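You operate a simulated robot arm through the tools that you are given. There is no shell and no other tool. Be economical: measure what you need, move in short steps, check, and stop when the job is done.

Carry out the task below with a simulated robot arm. There is one attempt and no reset: what you move stays moved.

JOB
Plunge the blocked wash bowl free and flush it from the tap.
Fine: strainer into its holder first; plunger back on the mat, tap off. Set down upright: sink plunger.

It is judged by the outcome, as a careful person would: the job done as asked, and still so three seconds after it is handed in. It fails if anything else is knocked over, pushed out of place, dropped, spilled or broken.

ROBOT AND FRAMES
A 6-joint arm with a two-finger parallel gripper, fixed in place. Base frame: the origin is at the foot of the arm, x ahead of it, y to its left, z up; the work surface is at about z = 820. Units: mm, rad, N and s.
With the tool pointing down near the work surface it reaches from about 120 to 840 mm from the base axis. Its first joint turns from -2.007 to 2.007 rad. Payload 4.2 kg.
The TCP is the grasp point between the finger pads, 23 mm short of the fingertips. In the tool frame z runs along the fingers and y along their closing line. The gripper opens to 94 mm. The fingers are 38 mm wide and 10 mm thick; the gripper's body (54 by 96 mm) begins 39 mm behind the TCP.
Orientation is told as [roll, pitch, yaw] about the base's x, y, z axes, in that order, counted from this pose: with the fingers straight down and closing along the base's y, the tool's x points along the base's -x, its y along +y and its z along -z.

CONTROLS
- The arm moves only by the tool servo_tool. Its arguments are lists of equal length, an entry for each row: "turn": the turn, a rotation vector about the base's x, y, z in rad, a list of three; "travel": the shift along the base's x, y, z in mm, a list of three; "grip": the gripper command, from -1 (shut) to 1 (fully open), values between in proportion. In form: {"turn": [[rx, ry, rz], ...], "travel": [[tx, ty, tz], ...], "grip": [grip, ...]}. A call has 1 to 20 rows; each row shifts and turns the commanded pose from where the row before left it. A row lasts 0.2 s, in which the tool goes at most 50 mm and 0.15 rad; a call with a longer step from one row to the next is refused whole, and so is a gripper value outside its range. A pose out of reach is approached as far as the arm can. The call stops where the force on the tool passes 40 N (or 10 N more than at its start, if that is more) or the arm is blocked; 0.2 s more then pass. Each finger travels about 108 mm/s and halts on what it meets, pressing with about 27 N; the grip force reading is that of the motor and also rises with nothing between the fingers. The clock runs only during rows and for 0.2 s after the last one: add rows that do not move to give the fingers time. The reply holds the time, the measured pose of the TCP, the force on the tool along the base axes, the opening and the grip force, in the units named above and with some noise, with the torque about the TCP (base axes, N m) and any sound that the robot's microphone picked up.
- Cameras (640 x 400 px; columns grow to the right, rows downward): "scene" is fixed at [218.5, -500.7, 1521.2]; the picture's right is [0.68, -0.74, 0.00], its down [-0.45, -0.41, -0.79] and it looks along [0.58, 0.54, -0.61] (base axes); focal length 338 px, centre (320, 200). "wrist" rides on the gripper at [86, 16, -74] in the tool frame; the picture's right is [-0.18, 0.98, 0.00], its down [-0.58, -0.11, -0.81] and it looks along [-0.79, -0.15, 0.59] (tool axes); focal length 243 px, centre (320, 200). There is no depth. A picture from a camera that has moved, and an enlarged one, comes with that camera's place and axes in the base frame and with its lens.
- get_image(camera): a new picture of that camera. No time passes.
- raise_lower(by): slides the trunk up (or, below 0, down) by that many mm; the arm rides with it, the base frame stays. It gives what a move gives, with no picture.
- inspect(camera, box): a new picture of the part [left, top, right, bottom] of that camera's present view, enlarged. No time passes.
- finish_job(): hands the job in; it is judged then, once.

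Work in short steps. Places have to be worked out from the pictures, the camera data and where the tool is seen: move nearer, look again, correct. Check each grasp and each placing, and mend what went wrong. You have 120 turns and 68 pictures in all, those below and enlarged ones among them. Open the gripper and draw the arm clear of the work before you hand the job in, unless the task says otherwise; then end with one line.

The tools are called as a command line: name --argument value ..., lists and objects as JSON in quotes. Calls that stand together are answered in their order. servo_tool: Moves the arm, as the interface text tells. Its arguments: {"type":"object","properties":{"turn":{"type":"array","items":{"type":"array","items":{"type":"number"}}},"travel":{"type":"array","items":{"type":"array","items":{"type":"number"}}},"grip":{"type":"array","items":{"type":"number"}}},"required":["turn","travel","grip"]} The other tools are called the same way: raise_lower (by) slides the trunk up or down; get_image (camera) takes a picture; inspect (camera, box) takes an enlarged picture of a part of a camera's view; finish_job () hands the job in.

At the start:

```text
time_s: 0.0
position: [585.8, -141.8, 1242.3]
tcp_rot: [0.0, 0.0, 0.0]
contact_force: [-0.6, 0.1, 0.5]
ft_torque: [0.01, 0.0, 0.0]
grip_width: 94.0
finger_force: 0.0
trunk travel left (down, up): [-875.0, 115.0]
```

scene: 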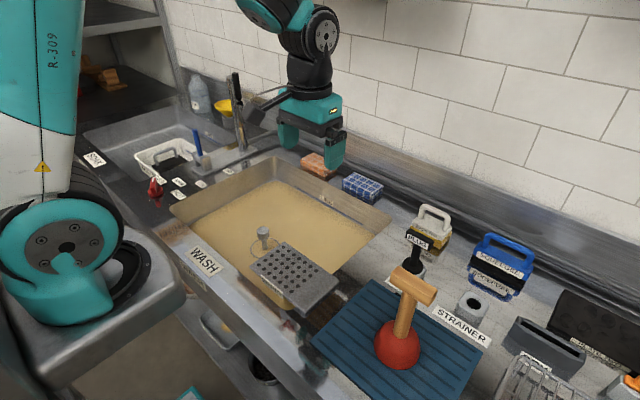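
wrist: 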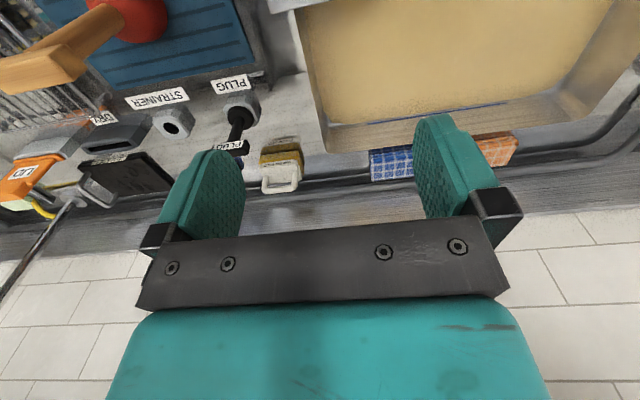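

I'll look closer at the bowl, the strainer, the plunger and the tap before moving anything.

inspect --camera "scene" --box '[130, 60, 350, 200]'

inspect --camera "scene" --box '[200, 190, 400, 320]'

inspect --camera "scene" --box '[320, 200, 600, 380]'

```text
2.86 times, centred on (240, 130) of scene
camera zoom: at [218.5, -500.7, 1521.2], right [0.68, -0.74, 0.0], down [-0.45, -0.41, -0.79], along [0.58, 0.54, -0.61], focal length 965 px, centre (549, 400)
```

zoom: 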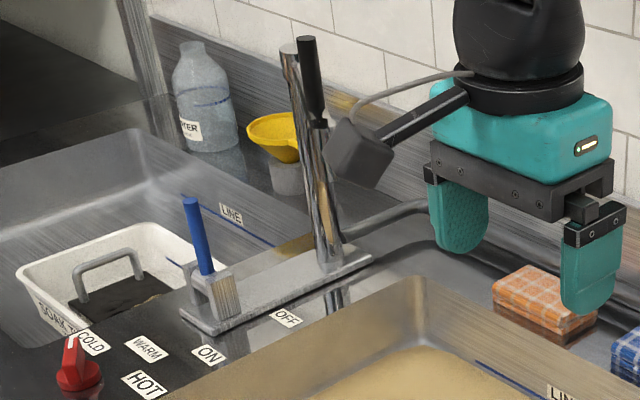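

```text
3.08 times, centred on (300, 255) of scene
camera zoom: at [218.5, -500.7, 1521.2], right [0.68, -0.74, 0.0], down [-0.45, -0.41, -0.79], along [0.58, 0.54, -0.61], focal length 1039 px, centre (382, 31)
```

zoom: 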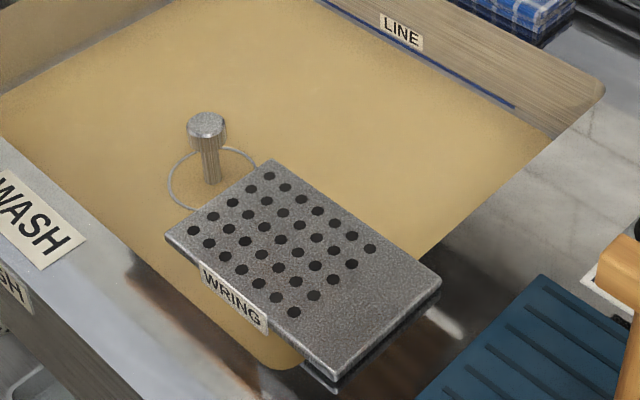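

```text
2.22 times, centred on (460, 290) of scene
camera zoom: at [218.5, -500.7, 1521.2], right [0.68, -0.74, 0.0], down [-0.45, -0.41, -0.79], along [0.58, 0.54, -0.61], focal length 751 px, centre (9, 0)
```

zoom: 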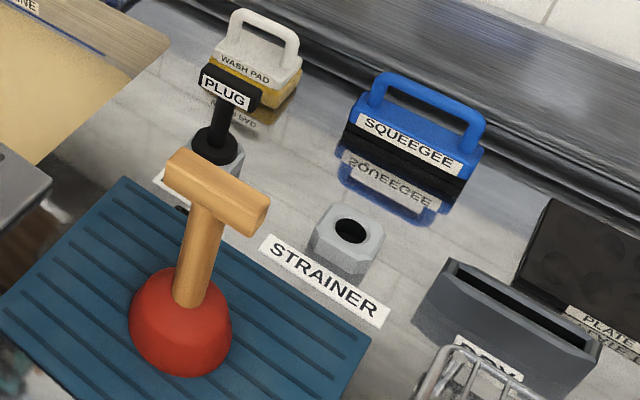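

The strainer (grey knob) sits in the cloudy wash bowl around (649,137), and the tap controls are around x 520–780, y 500–640. I'll turn the wrist camera toward the tap to understand it.

servo_tool --turn '[[0, 0, 0.1], [0, 0, 0.1], [0, 0, 0.1], [0, 0, 0.1], [0, 0, 0.1], [0, 0, 0.1], [0, 0, 0.1], [0, 0, 0.1]]' --travel '[[-18, 45, -5], [-18, 45, -5], [-18, 45, -5], [-18, 45, -5], [-18, 45, -5], [-18, 45, -5], [-18, 45, -5], [-18, 45, -5]]' --grip '[1, 1, 1, 1, 1, 1, 1, 1]'

get_image --camera "wrist"

get_image --camera "scene"

```text
time_s: 1.8
position: [442.4, 218.0, 1203.8]
tcp_rot: [0.0, 0.0, 0.8]
contact_force: [0.2, -0.4, 0.9]
ft_torque: [0.05, 0.0, 0.01]
grip_width: 94.1
finger_force: 0.2
trunk travel left (down, up): [-875.0, 115.0]
```

```text
62 pictures are left
camera wrist: at [368.8, 167.2, 1279.5], right [-0.58, 0.82, 0.0], down [0.48, 0.34, 0.81], along [0.66, 0.47, -0.59], focal length 243 px, centre (320, 200)
```

wrist: 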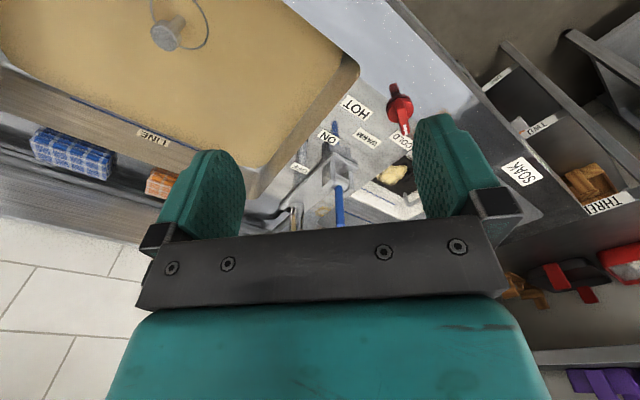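

```text
61 pictures are left
```

scene: 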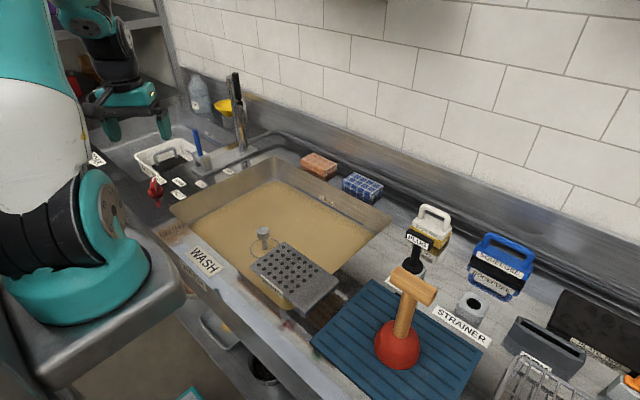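

The fingers block the tap in that view; I'll zoom the scene view now that the arm is aside.

inspect --camera "scene" --box '[135, 60, 275, 220]'

servo_tool --turn '[[0, 0, 0], [0, 0, 0], [0, 0, 0], [0, 0, 0]]' --travel '[[20, 45, 0], [20, 45, 0], [20, 45, 0], [20, 45, 0]]' --grip '[1, 1, 1, 1]'

get_image --camera "wrist"

```text
2.50 times, centred on (205, 140) of scene
camera zoom: at [218.5, -500.7, 1521.2], right [0.68, -0.74, 0.0], down [-0.45, -0.41, -0.79], along [0.58, 0.54, -0.61], focal length 844 px, centre (608, 350)
```

zoom: 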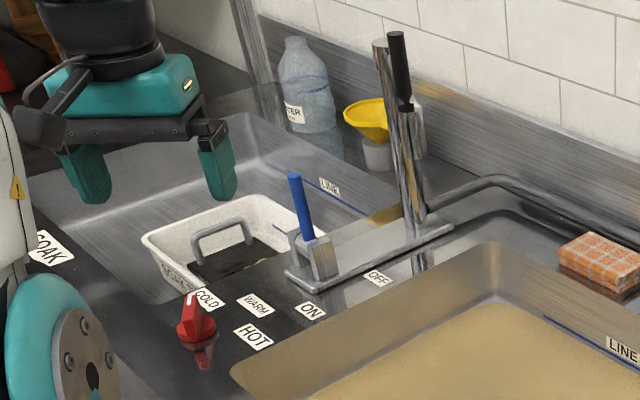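

```text
time_s: 2.8
position: [523.7, 396.5, 1202.8]
tcp_rot: [-0.001, 0.003, 0.799]
contact_force: [0.2, -0.1, 0.6]
ft_torque: [0.04, 0.0, -0.02]
grip_width: 94.1
finger_force: 0.0
trunk travel left (down, up): [-875.0, 115.0]
```

```text
59 pictures are left
camera wrist: at [451.0, 346.3, 1277.4], right [-0.58, 0.82, 0.0], down [0.48, 0.34, 0.81], along [0.66, 0.46, -0.59], focal length 243 px, centre (320, 200)
```

wrist: 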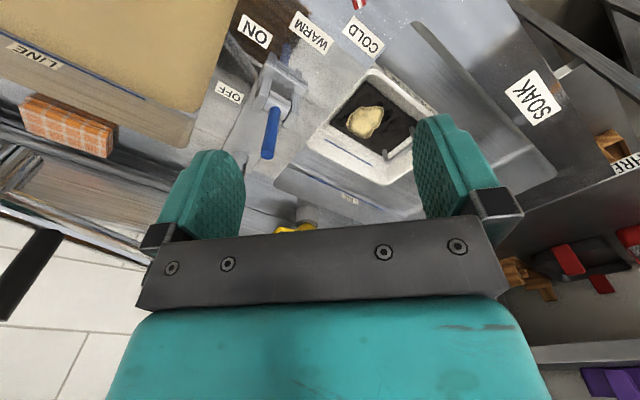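

inspect --camera "wrist" --box '[180, 0, 380, 125]'

inspect --camera "wrist" --box '[0, 80, 180, 280]'

inspect --camera "scene" --box '[210, 60, 310, 170]'

```text
3.20 times, centred on (280, 62) of wrist
camera zoom: at [451.0, 346.3, 1277.4], right [-0.58, 0.82, 0.0], down [0.48, 0.34, 0.81], along [0.66, 0.46, -0.59], focal length 776 px, centre (448, 640)
```

zoom: 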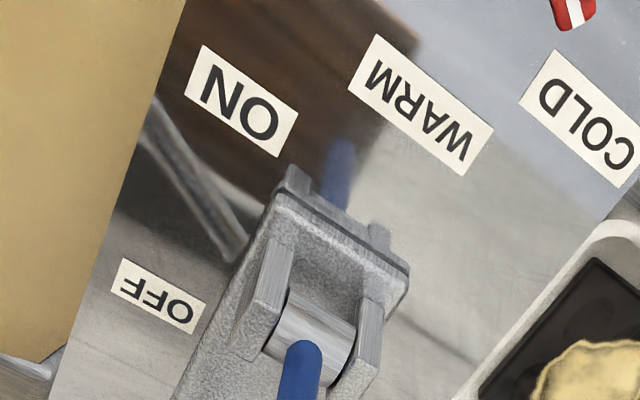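

```text
2.00 times, centred on (90, 180) of wrist
camera zoom: at [451.0, 346.3, 1277.4], right [-0.58, 0.82, 0.0], down [0.48, 0.34, 0.81], along [0.66, 0.46, -0.59], focal length 485 px, centre (780, 240)
```

zoom: 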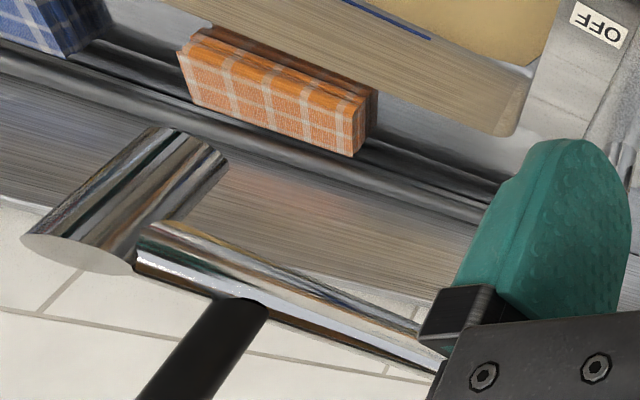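

```text
3.64 times, centred on (260, 115) of scene
camera zoom: at [218.5, -500.7, 1521.2], right [0.68, -0.74, 0.0], down [-0.45, -0.41, -0.79], along [0.58, 0.54, -0.61], focal length 1228 px, centre (538, 509)
```

zoom: 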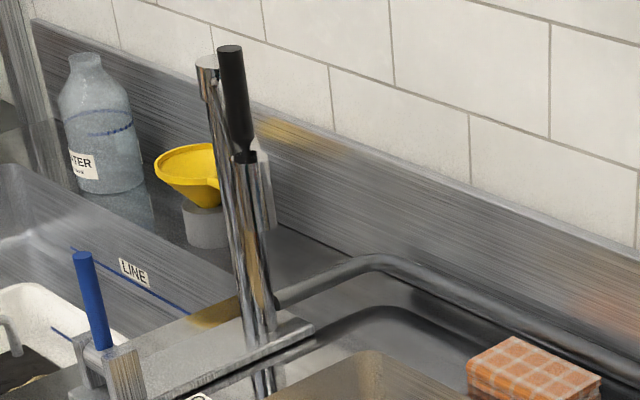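

From the two views, the spout runs from the pillar (~922,570) out over the wash bowl to an outlet at about (705,225,1130); the blue-lever is the ON/OFF and the red knob sets temperature. Now I move to look at the strainer, keeping on the robot side of the spout.

servo_tool --turn '[[0, 0, -0.1], [0, 0, -0.1], [0, 0, -0.1], [0, 0, -0.1], [0, 0, -0.1], [0, 0, -0.1], [0, 0, -0.1], [0, 0, -0.1], [0, 0, 0], [0, 0, 0]]' --travel '[[-25, -30, 0], [-25, -30, 0], [0, -35, 0], [0, -40, 0], [0, -40, -20], [0, -40, -20], [20, -40, -25], [25, -40, -25], [35, 0, -30], [35, 0, -30]]' --grip '[1, 1, 1, 1, 1, 1, 1, 1, 1, 1]'

get_image --camera "wrist"

get_image --camera "scene"

```text
refused: row 7 steps farther than a row can; nothing moved
```

```text
55 pictures are left
camera wrist: at [451.0, 346.3, 1277.4], right [-0.58, 0.82, 0.0], down [0.48, 0.34, 0.81], along [0.66, 0.46, -0.59], focal length 243 px, centre (320, 200)
```

wrist: 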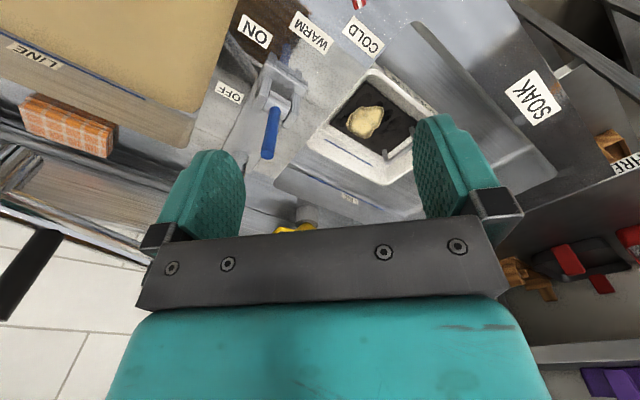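

```text
54 pictures are left
```

scene: 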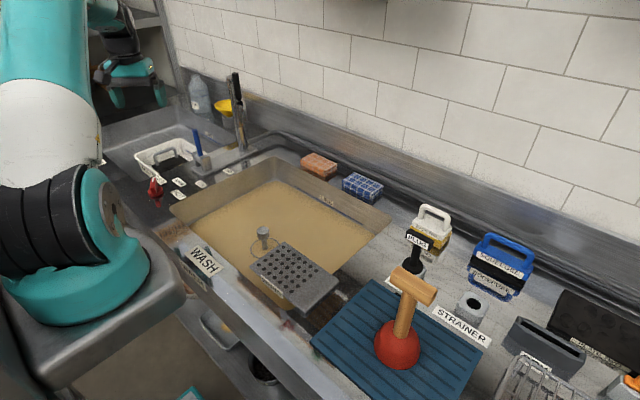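

The move was refused for one row being too long; I'll repeat it with smaller rows.

servo_tool --turn '[[0, 0, -0.1], [0, 0, -0.1], [0, 0, -0.1], [0, 0, -0.1], [0, 0, -0.1], [0, 0, -0.1], [0, 0, -0.1], [0, 0, -0.1], [0, 0, 0], [0, 0, 0], [0, 0, 0], [0, 0, 0]]' --travel '[[-25, -30, 0], [-25, -30, 0], [0, -40, 0], [0, -40, 0], [0, -40, -15], [0, -40, -15], [0, -40, -15], [0, -36, -15], [33, 0, -25], [33, 0, -25], [33, 0, -25], [33, 0, -15]]' --grip '[1, 1, 1, 1, 1, 1, 1, 1, 1, 1, 1, 1]'

get_image --camera "wrist"

get_image --camera "scene"

```text
time_s: 5.4
position: [604.1, 104.6, 1052.6]
tcp_rot: [0.0, 0.001, 0.0]
contact_force: [0.5, -0.5, 0.6]
ft_torque: [0.03, 0.02, -0.01]
grip_width: 93.8
finger_force: 0.0
trunk travel left (down, up): [-875.0, 115.0]
```

```text
53 pictures are left
camera wrist: at [516.3, 120.7, 1127.2], right [0.18, 0.98, 0.0], down [0.58, -0.11, 0.81], along [0.79, -0.15, -0.59], focal length 243 px, centre (320, 200)
```

wrist: 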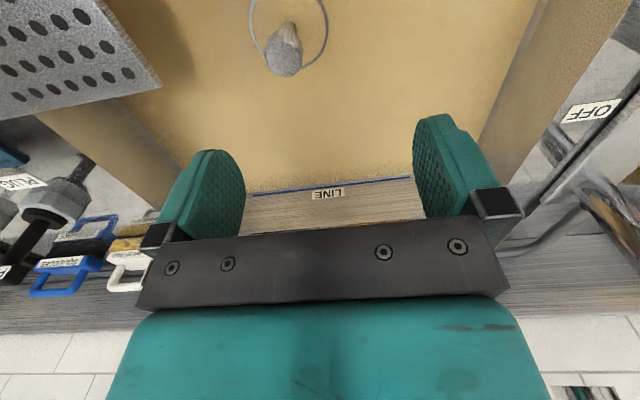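

```text
52 pictures are left
```

scene: 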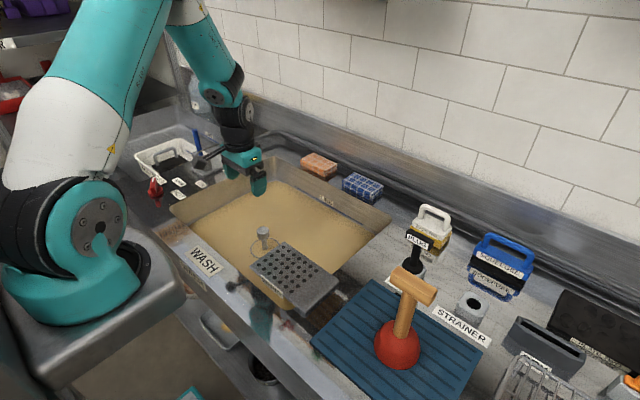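

Triangulating with both cameras: the deck is actually at z≈930, the strainer's knob top at about (604,72,905), water at ≈833, and the plunger on the mat at about (533,-393) with its T top at ≈1130. I centre over the strainer and go down part-way.

servo_tool --turn '[[0, 0, 0], [0, 0, 0], [0, 0, 0]]' --travel '[[0, -33, 0], [0, 0, -46], [0, 0, -46]]' --grip '[1, 1, 1]'

get_image --camera "wrist"

inspect --camera "scene" --box '[180, 110, 380, 310]'

```text
time_s: 6.2
position: [604.8, 71.6, 959.9]
tcp_rot: [-0.001, -0.001, 0.001]
contact_force: [-0.8, 0.2, 1.2]
ft_torque: [0.02, -0.04, 0.01]
grip_width: 94.0
finger_force: 0.1
trunk travel left (down, up): [-875.0, 115.0]
```

```text
51 pictures are left
camera wrist: at [516.1, 88.3, 1034.4], right [0.18, 0.98, 0.0], down [0.58, -0.11, 0.81], along [0.79, -0.15, -0.59], focal length 243 px, centre (320, 200)
```

wrist: 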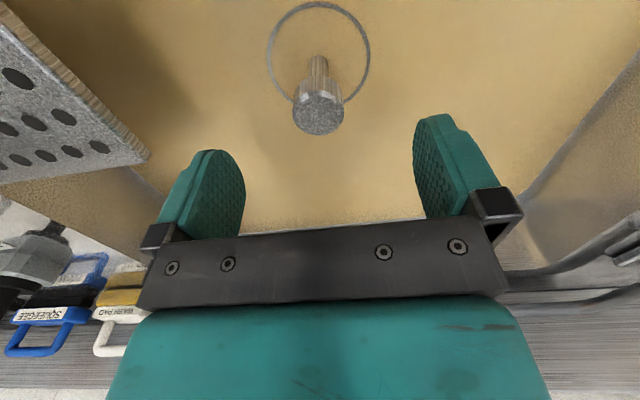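

```text
2.00 times, centred on (280, 210) of scene
camera zoom: at [218.5, -500.7, 1521.2], right [0.68, -0.74, 0.0], down [-0.45, -0.41, -0.79], along [0.58, 0.54, -0.61], focal length 676 px, centre (400, 180)
```

zoom: 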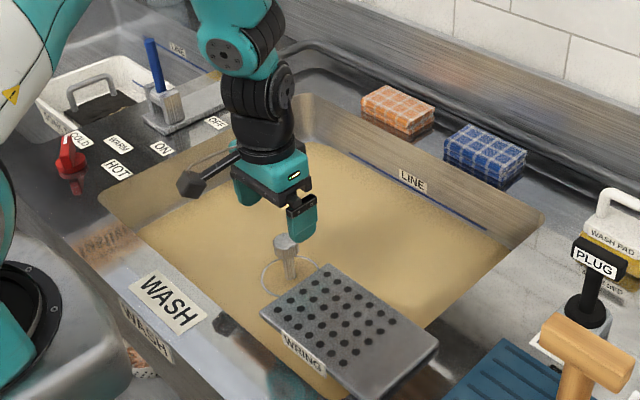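

The knob is well centred between the fingers (603,70, top≈903). I descend to grip it at z≈891 and close.

servo_tool --turn '[[0, 0, 0], [0, 0, 0], [0, 0, 0], [0, 0, 0], [0, 0, 0], [0, 0, 0]]' --travel '[[-1, -1, -35], [0, 0, -34], [0, 0, 0], [0, 0, 0], [0, 0, 0], [0, 0, 0]]' --grip '[1, 1, 1, -1, -1, -1]'

get_image --camera "wrist"

```text
time_s: 7.6
position: [603.4, 69.9, 891.0]
tcp_rot: [-0.001, 0.001, 0.0]
contact_force: [0.3, -0.4, -0.4]
ft_torque: [-0.01, 0.03, 0.01]
grip_width: 33.3
finger_force: 26.9
trunk travel left (down, up): [-875.0, 115.0]
```

```text
49 pictures are left
camera wrist: at [515.5, 86.3, 965.3], right [0.18, 0.98, 0.0], down [0.58, -0.11, 0.81], along [0.79, -0.15, -0.59], focal length 243 px, centre (320, 200)
```

wrist: 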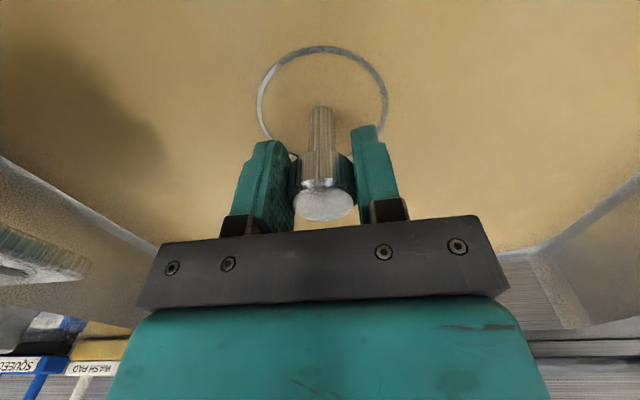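

Gripped at 33 mm. Lift straight up slowly and look at what comes out.

servo_tool --turn '[[0, 0, 0], [0, 0, 0], [0, 0, 0], [0, 0, 0], [0, 0, 0], [0, 0, 0], [0, 0, 0], [0, 0, 0]]' --travel '[[0, 0, 10], [0, 0, 15], [0, 0, 20], [0, 0, 20], [0, 0, 25], [0, 0, 25], [0, 0, 25], [0, 0, 25]]' --grip '[-1, -1, -1, -1, -1, -1, -1, -1]'

inspect --camera "scene" --box '[200, 110, 360, 270]'

```text
time_s: 9.4
position: [603.5, 68.8, 1055.4]
tcp_rot: [0.0, 0.002, -0.001]
contact_force: [-0.1, -0.3, -1.6]
ft_torque: [0.0, 0.01, 0.01]
grip_width: 33.0
finger_force: 27.1
trunk travel left (down, up): [-875.0, 115.0]
```

```text
2.50 times, centred on (280, 190) of scene
camera zoom: at [218.5, -500.7, 1521.2], right [0.68, -0.74, 0.0], down [-0.45, -0.41, -0.79], along [0.58, 0.54, -0.61], focal length 844 px, centre (420, 225)
```

zoom: 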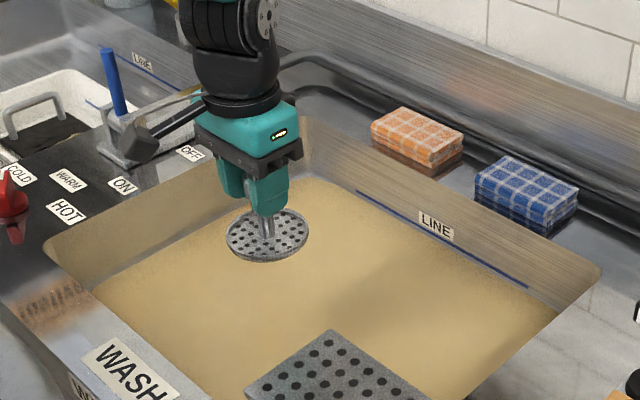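

The strainer is a perforated disc (~82 mm) on a stem. I need to know whether there's a peg beneath, so I move away from the spout, raise and tilt it to see the underside.

servo_tool --turn '[[0, 0, 0], [0, 0, 0], [0, 0, 0], [0, 0, 0], [-0.1, 0.067, 0], [-0.1, 0.067, 0], [-0.1, 0.067, 0], [-0.1, 0.067, 0], [-0.1, 0.067, 0], [-0.1, 0.067, 0], [-0.1, 0.067, 0]]' --travel '[[-10, -30, 30], [-10, -30, 30], [-10, -30, 30], [-10, -30, 30], [0, 0, 0], [0, 0, 0], [0, 0, 0], [0, 0, 0], [0, 0, 0], [0, 0, 0], [0, 0, 0]]' --grip '[-1, -1, -1, -1, -1, -1, -1, -1, -1, -1, -1]'

inspect --camera "scene" --box '[200, 60, 400, 240]'

```text
time_s: 11.8
position: [562.5, -51.8, 1175.8]
tcp_rot: [-0.754, 0.429, -0.175]
contact_force: [-1.2, 0.1, -0.5]
ft_torque: [0.04, -0.03, 0.01]
grip_width: 33.3
finger_force: 27.4
trunk travel left (down, up): [-875.0, 115.0]
```

```text
2.22 times, centred on (300, 150) of scene
camera zoom: at [218.5, -500.7, 1521.2], right [0.68, -0.74, 0.0], down [-0.45, -0.41, -0.79], along [0.58, 0.54, -0.61], focal length 751 px, centre (364, 311)
```

zoom: 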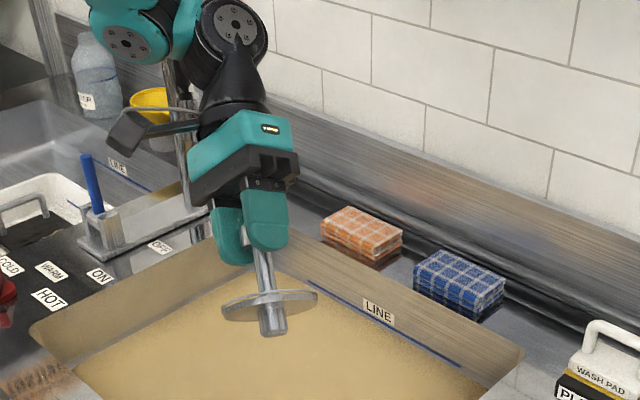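

There's a peg about 25 mm across and ~33 mm long under the disc, so the tip is about 98 mm below the TCP. I level the tool again and go high toward the holder to locate its hole.

servo_tool --turn '[[0.1, -0.067, 0], [0.1, -0.067, 0], [0.1, -0.067, 0], [0.1, -0.067, 0], [0.1, -0.067, 0], [0.1, -0.067, 0], [0.1, -0.067, 0], [0, 0, 0], [0, 0, 0]]' --travel '[[0, 0, 15], [0, 0, 15], [0, 0, 15], [8, -40, 9], [10, -45, 0], [10, -45, 0], [10, -45, 0], [10, -45, 0], [10, -38, 0]]' --grip '[-1, -1, -1, -1, -1, -1, -1, -1, -1]'

get_image --camera "wrist"

get_image --camera "scene"

```text
time_s: 13.8
position: [619.8, -310.5, 1227.6]
tcp_rot: [-0.002, -0.002, -0.001]
contact_force: [0.4, 0.9, -0.2]
ft_torque: [0.0, -0.02, 0.0]
grip_width: 33.3
finger_force: 26.5
trunk travel left (down, up): [-875.0, 115.0]
```

```text
46 pictures are left
camera wrist: at [532.9, -293.5, 1303.4], right [0.18, 0.98, 0.0], down [0.58, -0.11, 0.81], along [0.79, -0.15, -0.59], focal length 243 px, centre (320, 200)
```

wrist: 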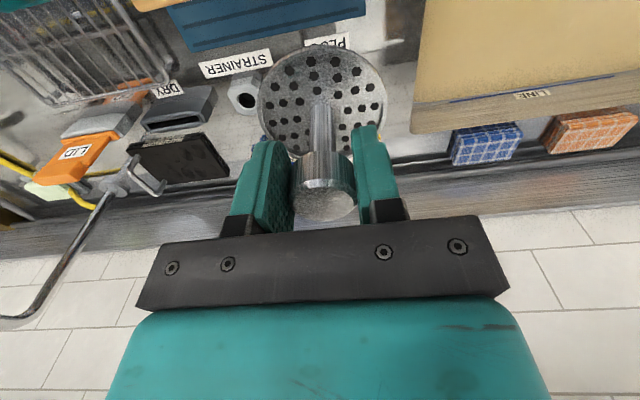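

```text
45 pictures are left
```

scene: 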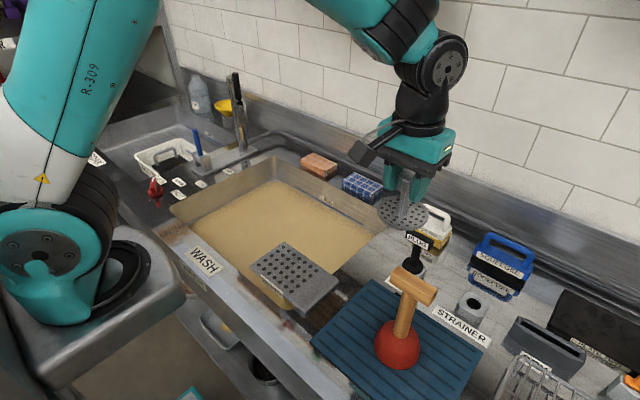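

inspect --camera "wrist" --box '[200, 60, 300, 130]'

inspect --camera "scene" --box '[430, 260, 530, 340]'

```text
5.71 times, centred on (250, 95) of wrist
camera zoom: at [532.9, -293.5, 1303.4], right [0.18, 0.98, 0.0], down [0.58, -0.11, 0.81], along [0.79, -0.15, -0.59], focal length 1386 px, centre (720, 800)
```

zoom: 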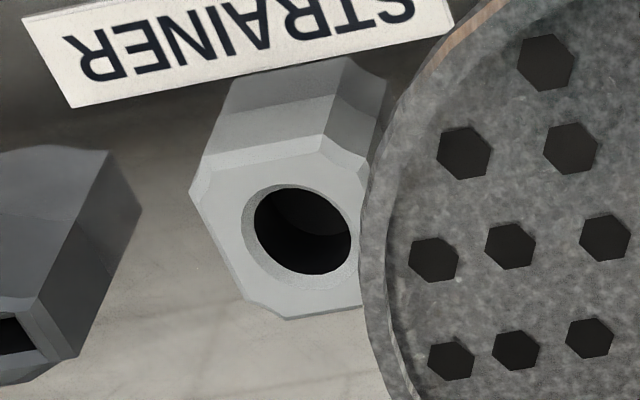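

```text
5.00 times, centred on (480, 300) of scene
camera zoom: at [218.5, -500.7, 1521.2], right [0.68, -0.74, 0.0], down [-0.45, -0.41, -0.79], along [0.58, 0.54, -0.61], focal length 1689 px, centre (-480, -300)
```

zoom: 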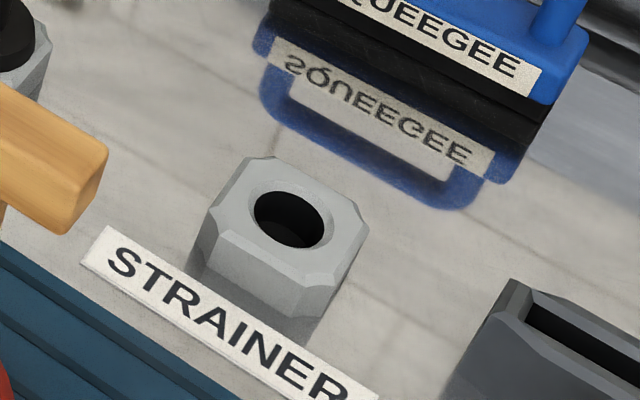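

The hole triangulates to about (725,-449) with its rim at z≈946. I'll take a second, steeper wrist view to refine this before lowering.

servo_tool --turn '[[0, 0, 0], [0, 0, 0], [0, 0, 0]]' --travel '[[40, 0, 0], [40, -10, 0], [20, -10, 0]]' --grip '[-1, -1, -1]'

inspect --camera "wrist" --box '[180, 0, 300, 80]'

```text
time_s: 14.6
position: [720.4, -328.5, 1229.1]
tcp_rot: [0.0, 0.0, 0.0]
contact_force: [-0.5, -0.1, -1.0]
ft_torque: [-0.02, 0.02, 0.01]
grip_width: 33.2
finger_force: 27.0
trunk travel left (down, up): [-875.0, 115.0]
```

```text
5.00 times, centred on (240, 40) of wrist
camera zoom: at [633.4, -312.5, 1304.5], right [0.18, 0.98, 0.0], down [0.58, -0.11, 0.81], along [0.79, -0.15, -0.59], focal length 1213 px, centre (720, 1000)
```

zoom: 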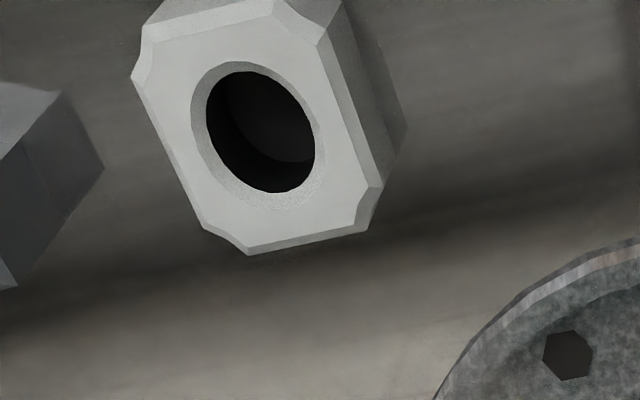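

Both views agree: hole at about (728,-450), rim z≈943. I move above it at height, then lower to leave the peg just above the rim.

servo_tool --turn '[[0, 0, 0], [0, 0, 0], [0, 0, 0], [0, 0, 0], [0, 0, 0], [0, 0, 0], [0, 0, 0], [0, 0, 0]]' --travel '[[3, -41, 0], [3, -40, 0], [2, -40, 0], [0, 0, -45], [0, 0, -45], [0, 0, -45], [0, 0, -30], [0, 0, 0]]' --grip '[-1, -1, -1, -1, -1, -1, -1, -1]'

inspect --camera "scene" --box '[400, 180, 560, 340]'

get_image --camera "wrist"

```text
time_s: 16.4
position: [730.4, -447.2, 1065.8]
tcp_rot: [0.001, 0.0, 0.003]
contact_force: [-0.6, -0.1, -0.7]
ft_torque: [0.02, 0.01, 0.02]
grip_width: 33.2
finger_force: 27.1
trunk travel left (down, up): [-875.0, 115.0]
```

```text
2.50 times, centred on (480, 260) of scene
camera zoom: at [218.5, -500.7, 1521.2], right [0.68, -0.74, 0.0], down [-0.45, -0.41, -0.79], along [0.58, 0.54, -0.61], focal length 844 px, centre (-80, 50)
```

zoom: 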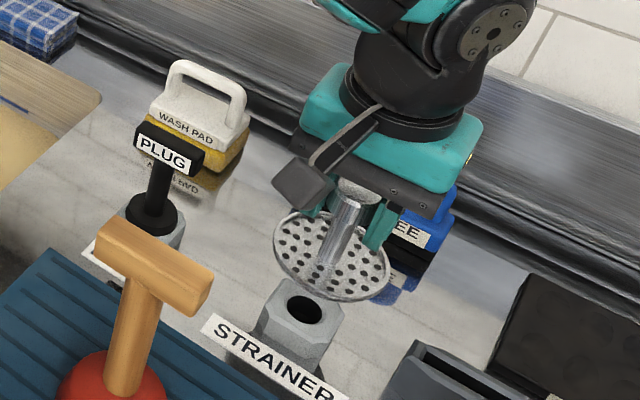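

```text
40 pictures are left
camera wrist: at [642.5, -432.9, 1141.5], right [0.18, 0.98, 0.0], down [0.58, -0.11, 0.81], along [0.79, -0.15, -0.59], focal length 243 px, centre (320, 200)
```

wrist: 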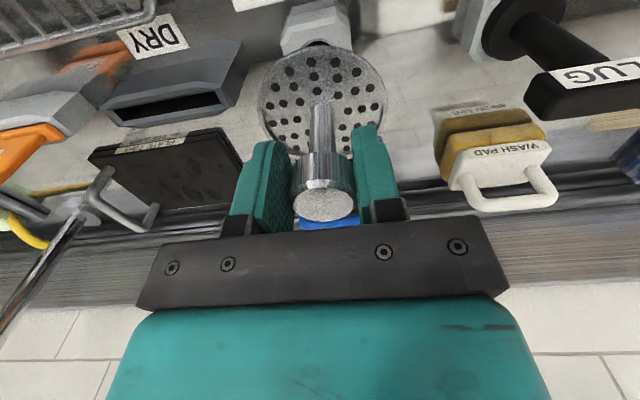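

Comparing disc and block in both views, the hole seems ~5 mm nearer in x and ~2 mm more to −y than the tool. I correct to about (725,-449.5) and lower gently.

servo_tool --turn '[[0, 0, 0], [0, 0, 0], [0, 0, 0], [0, 0, 0]]' --travel '[[-5.5, -2.3, 0], [0, 0, -10], [0, 0, -8], [0, 0, -4]]' --grip '[-1, -1, -1, -1]'

inspect --camera "scene" --box '[420, 230, 540, 330]'

```text
time_s: 17.4
position: [722.8, -450.7, 1043.4]
tcp_rot: [-0.001, -0.002, 0.002]
contact_force: [0.1, 0.4, -0.1]
ft_torque: [0.0, 0.03, -0.01]
grip_width: 33.1
finger_force: 26.9
trunk travel left (down, up): [-875.0, 115.0]
```

```text
4.00 times, centred on (480, 280) of scene
camera zoom: at [218.5, -500.7, 1521.2], right [0.68, -0.74, 0.0], down [-0.45, -0.41, -0.79], along [0.58, 0.54, -0.61], focal length 1351 px, centre (-320, -120)
```

zoom: 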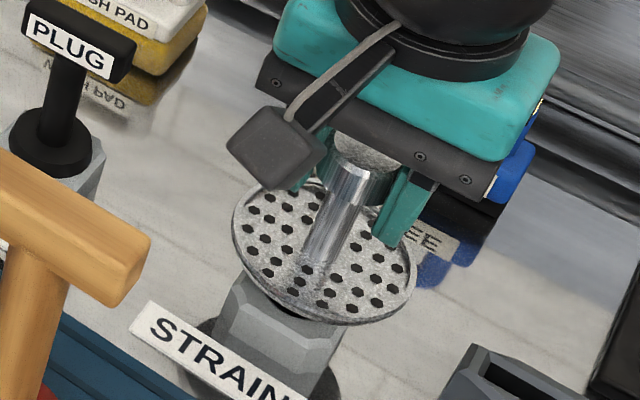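

Scene comparison suggests the peg is ~3–4 mm to image-right of the hole; I check the wrist view too.

inspect --camera "wrist" --box '[240, 0, 400, 120]'

```text
3.33 times, centred on (320, 60) of wrist
camera zoom: at [636.8, -435.5, 1118.1], right [0.18, 0.98, 0.0], down [0.58, -0.11, 0.81], along [0.79, -0.15, -0.59], focal length 809 px, centre (320, 667)
```

zoom: 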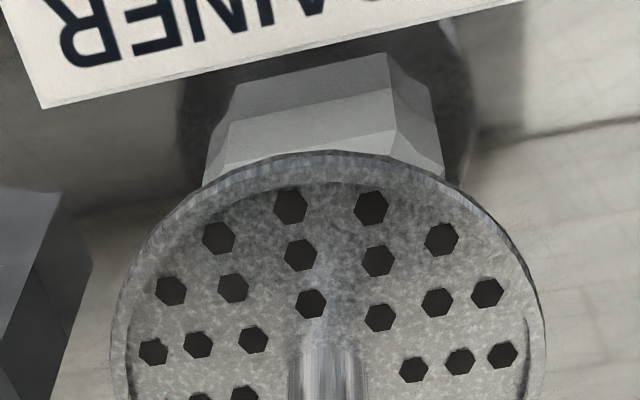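

Views are within a couple of mm; the hole is chamfered, so I lower in small steps and read the force.

servo_tool --turn '[[0, 0, 0], [0, 0, 0], [0, 0, 0], [0, 0, 0]]' --travel '[[-1, 1, 0], [0, 0, -3], [0, 0, -3], [0, 0, -2]]' --grip '[-1, -1, -1, -1]'

```text
time_s: 18.4
position: [723.2, -451.7, 1035.4]
tcp_rot: [-0.001, 0.0, 0.001]
contact_force: [0.2, -0.2, -0.1]
ft_torque: [0.0, 0.03, -0.03]
grip_width: 33.2
finger_force: 26.7
trunk travel left (down, up): [-875.0, 115.0]
```

servo_tool --turn '[[0, 0, 0], [0, 0, 0], [0, 0, 0], [0, 0, 0]]' --travel '[[0, 0, -3], [0, 0, -3], [0, 0, -2], [0, 0, 0]]' --grip '[-1, -1, -1, -1]'

inspect --camera "scene" --box '[420, 230, 540, 330]'

```text
time_s: 19.4
position: [722.7, -450.5, 1027.4]
tcp_rot: [-0.001, 0.0, 0.001]
contact_force: [-0.3, -0.1, -0.6]
ft_torque: [-0.01, 0.0, -0.02]
grip_width: 33.3
finger_force: 27.2
trunk travel left (down, up): [-875.0, 115.0]
```

```text
4.00 times, centred on (480, 280) of scene
camera zoom: at [218.5, -500.7, 1521.2], right [0.68, -0.74, 0.0], down [-0.45, -0.41, -0.79], along [0.58, 0.54, -0.61], focal length 1351 px, centre (-320, -120)
```

zoom: 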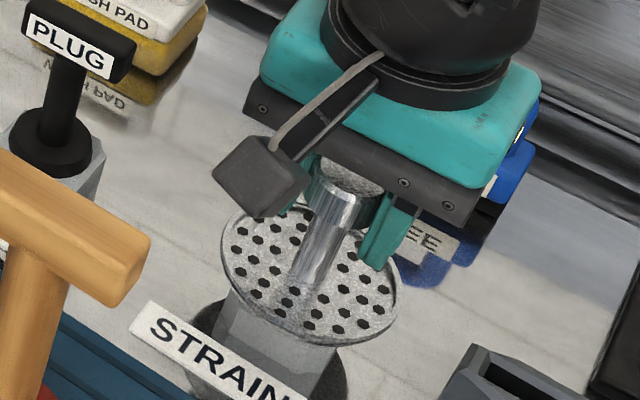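

No contact though the disc is ~15–20 mm above the rim, so the peg appears to be entering the hole. Continue down gently.

servo_tool --turn '[[0, 0, 0], [0, 0, 0], [0, 0, 0], [0, 0, 0], [0, 0, 0], [0, 0, 0]]' --travel '[[-1, 1, 0], [0, 0, -3], [0, 0, -3], [0, 0, -3], [0, 0, -2], [0, 0, 0]]' --grip '[-1, -1, -1, -1, -1, -1]'

```text
time_s: 20.8
position: [720.8, -450.8, 1015.7]
tcp_rot: [0.0, 0.0, 0.0]
contact_force: [-0.2, 0.1, -1.0]
ft_torque: [0.03, 0.0, 0.02]
grip_width: 32.8
finger_force: 27.1
trunk travel left (down, up): [-875.0, 115.0]
```

servo_tool --turn '[[0, 0, 0], [0, 0, 0], [0, 0, 0], [0, 0, 0]]' --travel '[[0, 0, -2], [0, 0, -2], [0, 0, -2], [0, 0, 0]]' --grip '[-1, -1, -1, -1]'

inspect --camera "scene" --box '[420, 230, 540, 330]'

inspect --camera "wrist" --box '[240, 0, 400, 120]'

```text
time_s: 21.8
position: [721.0, -450.7, 1012.1]
tcp_rot: [0.0, -0.003, -0.001]
contact_force: [0.2, -3.6, 18.6]
ft_torque: [0.16, -0.17, -0.03]
grip_width: 33.3
finger_force: 27.1
trunk travel left (down, up): [-875.0, 115.0]
```

```text
4.00 times, centred on (480, 280) of scene
camera zoom: at [218.5, -500.7, 1521.2], right [0.68, -0.74, 0.0], down [-0.45, -0.41, -0.79], along [0.58, 0.54, -0.61], focal length 1351 px, centre (-320, -120)
```

zoom: 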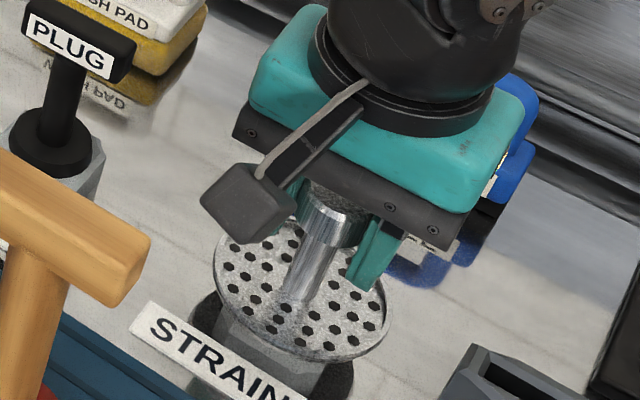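

```text
3.33 times, centred on (320, 60) of wrist
camera zoom: at [634.4, -434.0, 1086.4], right [0.19, 0.98, 0.0], down [0.58, -0.11, 0.81], along [0.79, -0.15, -0.59], focal length 809 px, centre (320, 667)
```

zoom: 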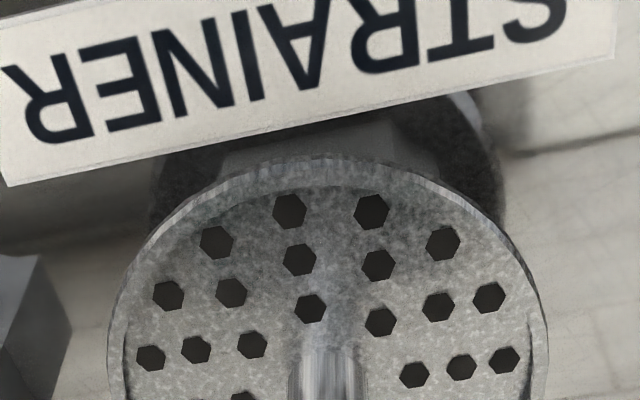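

Contact at TCP 1012 with the disc at rim level (pixel match with the hole location), so it's seated. I ease off slightly, release and back up.

servo_tool --turn '[[0, 0, 0], [0, 0, 0], [0, 0, 0], [0, 0, 0], [0, 0, 0], [0, 0, 0], [0, 0, 0], [0, 0, 0], [0, 0, 0]]' --travel '[[0, 0, 1.5], [0, 0, 0], [0, 0, 0], [0, 0, 0], [0, 0, 0], [0, 0, 15], [0, 0, 35], [0, 0, 45], [0, 0, 45]]' --grip '[-1, -0.3, 0.3, 0.6, 0.6, 0.6, 0.6, 0.6, 0.6]'

inspect --camera "scene" --box '[320, 200, 560, 380]'

get_image --camera "wrist"

```text
time_s: 23.8
position: [721.6, -450.5, 1149.9]
tcp_rot: [0.0, -0.001, 0.0]
contact_force: [0.2, 0.1, -0.2]
ft_torque: [0.01, 0.04, 0.02]
grip_width: 75.1
finger_force: 0.0
trunk travel left (down, up): [-875.0, 115.0]
```

```text
2.22 times, centred on (440, 290) of scene
camera zoom: at [218.5, -500.7, 1521.2], right [0.68, -0.74, 0.0], down [-0.45, -0.41, -0.79], along [0.58, 0.54, -0.61], focal length 751 px, centre (53, 0)
```

zoom: 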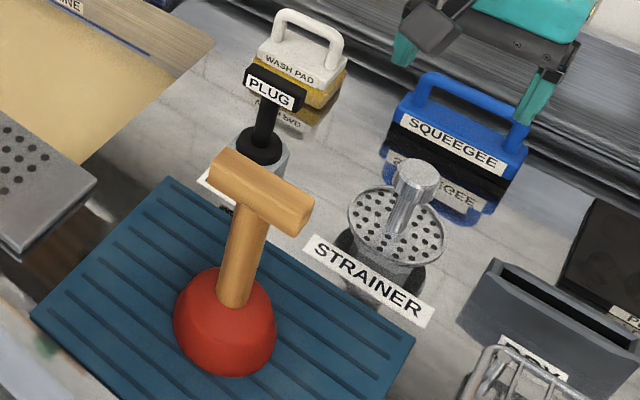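

```text
33 pictures are left
camera wrist: at [634.9, -434.5, 1225.4], right [0.18, 0.98, 0.0], down [0.58, -0.11, 0.81], along [0.79, -0.15, -0.59], focal length 243 px, centre (320, 200)
```

wrist: 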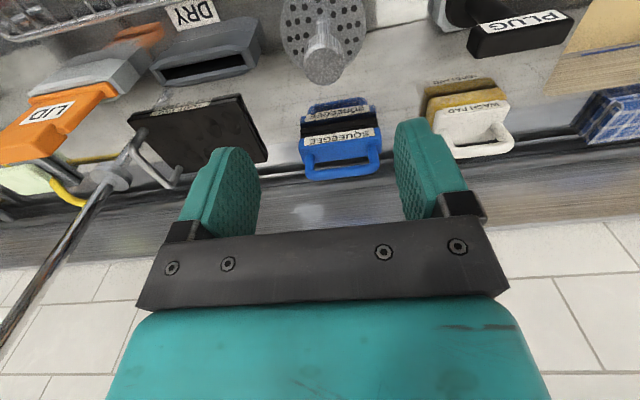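

The strainer is standing upright in its holder. Next the plunger: its crossbar runs along y, centred about (556,-382), top ≈1109. I move above it with the hand yawed 90° so the fingers close along x.

servo_tool --turn '[[0, 0, 0], [0, 0, 0.13], [0, 0, 0.13], [0, 0, 0.13], [0, 0, 0.13], [0, 0, 0.13], [0, 0, 0.13], [0, 0, 0.13], [0, 0, 0.13], [0, 0, 0.13], [0, 0, 0.13], [0, 0, 0.13], [0, 0, 0.1408]]' --travel '[[0, 0, 45], [0, 0, 35], [-30, 13, 0], [-30, 13, 0], [-30, 13, 0], [-30, 13, 0], [-30, 13, 0], [-14, 4, 0], [0, 0, 0], [0, 0, 0], [0, 0, 0], [0, 0, 0], [0, 0, 0]]' --grip '[1, 1, 1, 1, 1, 1, 1, 1, 1, 1, 1, 1, 1]'

get_image --camera "wrist"

```text
time_s: 26.6
position: [558.0, -381.3, 1231.7]
tcp_rot: [0.0, 0.0, 1.573]
contact_force: [1.0, 0.2, -0.6]
ft_torque: [0.02, -0.02, 0.02]
grip_width: 94.3
finger_force: 0.1
trunk travel left (down, up): [-875.0, 115.0]
```

```text
32 pictures are left
camera wrist: at [541.8, -468.0, 1306.3], right [-0.98, 0.18, 0.0], down [0.11, 0.58, 0.81], along [0.15, 0.79, -0.59], focal length 243 px, centre (320, 200)
```

wrist: 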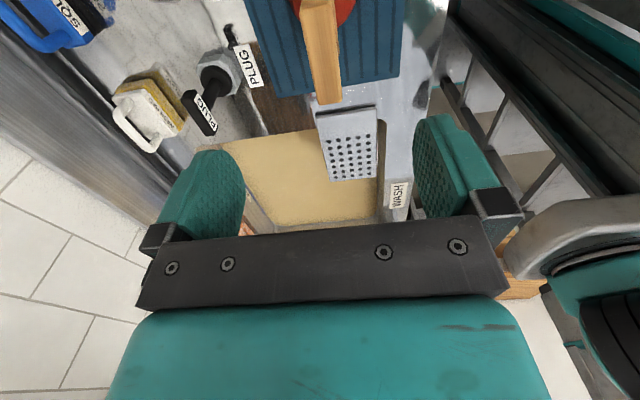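

servo_tool --turn '[[0, 0, 0], [0, 0, 0]]' --travel '[[0, -35, 0], [0, -35, 0]]' --grip '[1, 1]'

inspect --camera "wrist" --box '[220, 0, 420, 140]'

inspect --camera "scene" --box '[340, 240, 480, 380]'

```text
time_s: 27.2
position: [559.5, -448.5, 1231.8]
tcp_rot: [0.001, 0.0, 1.57]
contact_force: [-0.4, 0.1, 0.1]
ft_torque: [-0.01, -0.04, 0.01]
grip_width: 94.0
finger_force: 0.1
trunk travel left (down, up): [-875.0, 115.0]
```

```text
2.86 times, centred on (320, 70) of wrist
camera zoom: at [542.4, -535.8, 1306.1], right [-0.98, 0.18, 0.0], down [0.11, 0.58, 0.81], along [0.15, 0.79, -0.59], focal length 693 px, centre (320, 571)
```

zoom: 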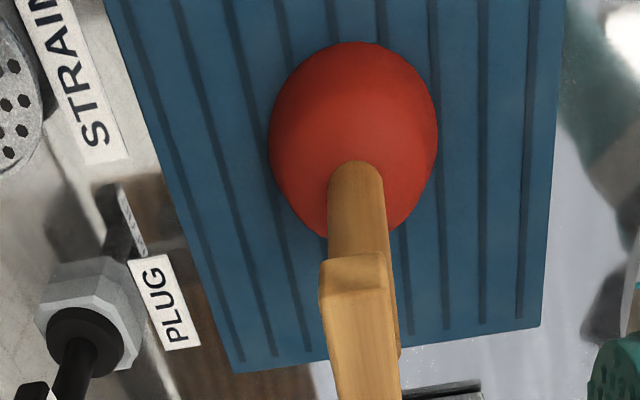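

```text
2.86 times, centred on (410, 310) of scene
camera zoom: at [218.5, -500.7, 1521.2], right [0.68, -0.74, 0.0], down [-0.45, -0.41, -0.79], along [0.58, 0.54, -0.61], focal length 965 px, centre (63, -114)
```

zoom: 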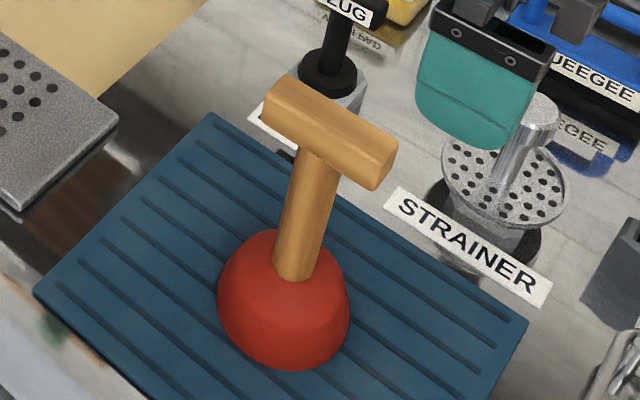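

The bar spans y −349…−407 at x≈556, top z≈1108, ~22 mm thick. I centre over it, descend to z≈1096 and close.

servo_tool --turn '[[0, 0, 0], [0, 0, 0], [0, 0, 0], [0, 0, 0], [0, 0, 0], [0, 0, 0], [0, 0, 0], [0, 0, 0], [0, 0, 0], [0, 0, 0]]' --travel '[[-1.5, 35, 0], [-1, 35, 0], [0, 0, -45], [0, 0, -45], [0, 0, -30], [0, 0, -15], [0, 0, 0], [0, 0, 0], [0, 0, 0], [0, 0, 0]]' --grip '[1, 1, 1, 1, 1, 1, -1, -1, -1, -1]'

inspect --camera "scene" --box '[320, 200, 520, 380]'

```text
time_s: 29.4
position: [555.9, -379.1, 1097.9]
tcp_rot: [-0.001, 0.0, 1.57]
contact_force: [-0.8, -0.3, -0.1]
ft_torque: [-0.03, 0.0, 0.01]
grip_width: 25.5
finger_force: 26.8
trunk travel left (down, up): [-875.0, 115.0]
```

```text
2.22 times, centred on (420, 290) of scene
camera zoom: at [218.5, -500.7, 1521.2], right [0.68, -0.74, 0.0], down [-0.45, -0.41, -0.79], along [0.58, 0.54, -0.61], focal length 751 px, centre (98, 0)
```

zoom: 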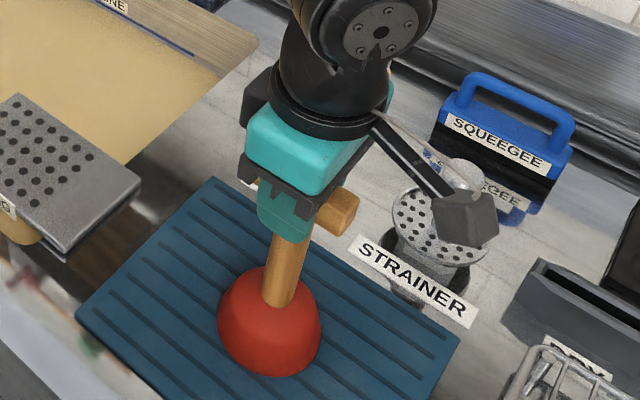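

Gripped (25.5 mm). Reference pose for putting it back: (556,-379,1098). I lift it straight up.

servo_tool --turn '[[0, 0, 0], [0, 0, 0], [0, 0, 0], [0, 0, 0], [0, 0, 0], [0, 0, 0]]' --travel '[[0, 0, 10], [0, 0, 25], [0, 0, 35], [0, 0, 35], [0, 0, 35], [0, 0, 10]]' --grip '[-1, -1, -1, -1, -1, -1]'

inspect --camera "scene" --box '[320, 140, 520, 320]'

```text
time_s: 30.8
position: [556.8, -382.0, 1246.1]
tcp_rot: [-0.001, 0.0, 1.57]
contact_force: [0.2, -0.8, -1.6]
ft_torque: [0.02, -0.02, 0.0]
grip_width: 25.3
finger_force: 27.1
trunk travel left (down, up): [-875.0, 115.0]
```

```text
2.22 times, centred on (420, 230) of scene
camera zoom: at [218.5, -500.7, 1521.2], right [0.68, -0.74, 0.0], down [-0.45, -0.41, -0.79], along [0.58, 0.54, -0.61], focal length 751 px, centre (98, 133)
```

zoom: 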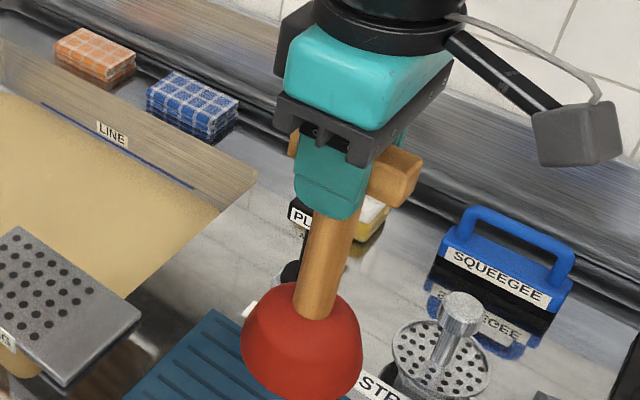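

Held firmly. Now over the wring board to above the drain at (603,70).

servo_tool --turn '[[0, 0, 0], [0, 0, 0], [0, 0, 0], [0, 0, 0], [0, 0, 0], [0, 0, 0], [0, 0, 0], [0, 0, 0], [0, 0, 0], [0, 0, 0], [0, 0, 0]]' --travel '[[4.3, 41, 0], [4.3, 41, 0], [4.3, 41, 0], [4.3, 41, 0], [4.3, 41, 0], [4.3, 41, 0], [4.3, 41, 0], [4.3, 41, 0], [4.3, 41, 0], [4.3, 41, 0], [4, 41, 0]]' --grip '[-1, -1, -1, -1, -1, -1, -1, -1, -1, -1, -1]'

get_image --camera "scene"

get_image --camera "wrist"

```text
time_s: 33.2
position: [604.4, 71.1, 1245.6]
tcp_rot: [0.001, 0.001, 1.571]
contact_force: [0.1, -0.1, -1.7]
ft_torque: [0.01, 0.02, 0.0]
grip_width: 25.6
finger_force: 26.5
trunk travel left (down, up): [-875.0, 115.0]
```

```text
27 pictures are left
```

scene: 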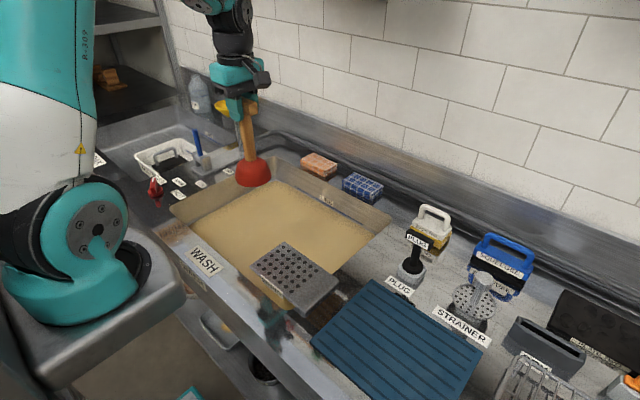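

```text
26 pictures are left
camera wrist: at [587.5, -15.7, 1319.9], right [-0.98, 0.18, 0.0], down [0.11, 0.58, 0.81], along [0.15, 0.79, -0.59], focal length 243 px, centre (320, 200)
```

wrist: 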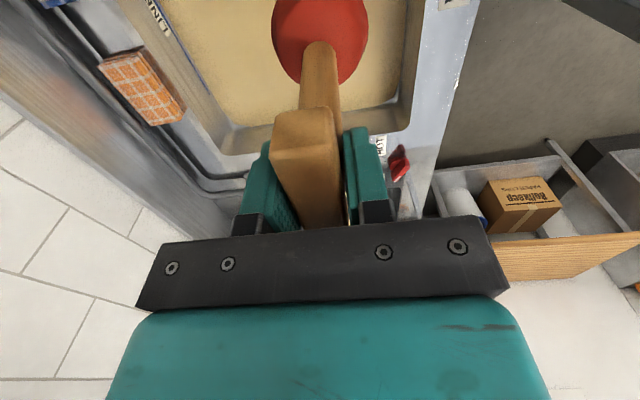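

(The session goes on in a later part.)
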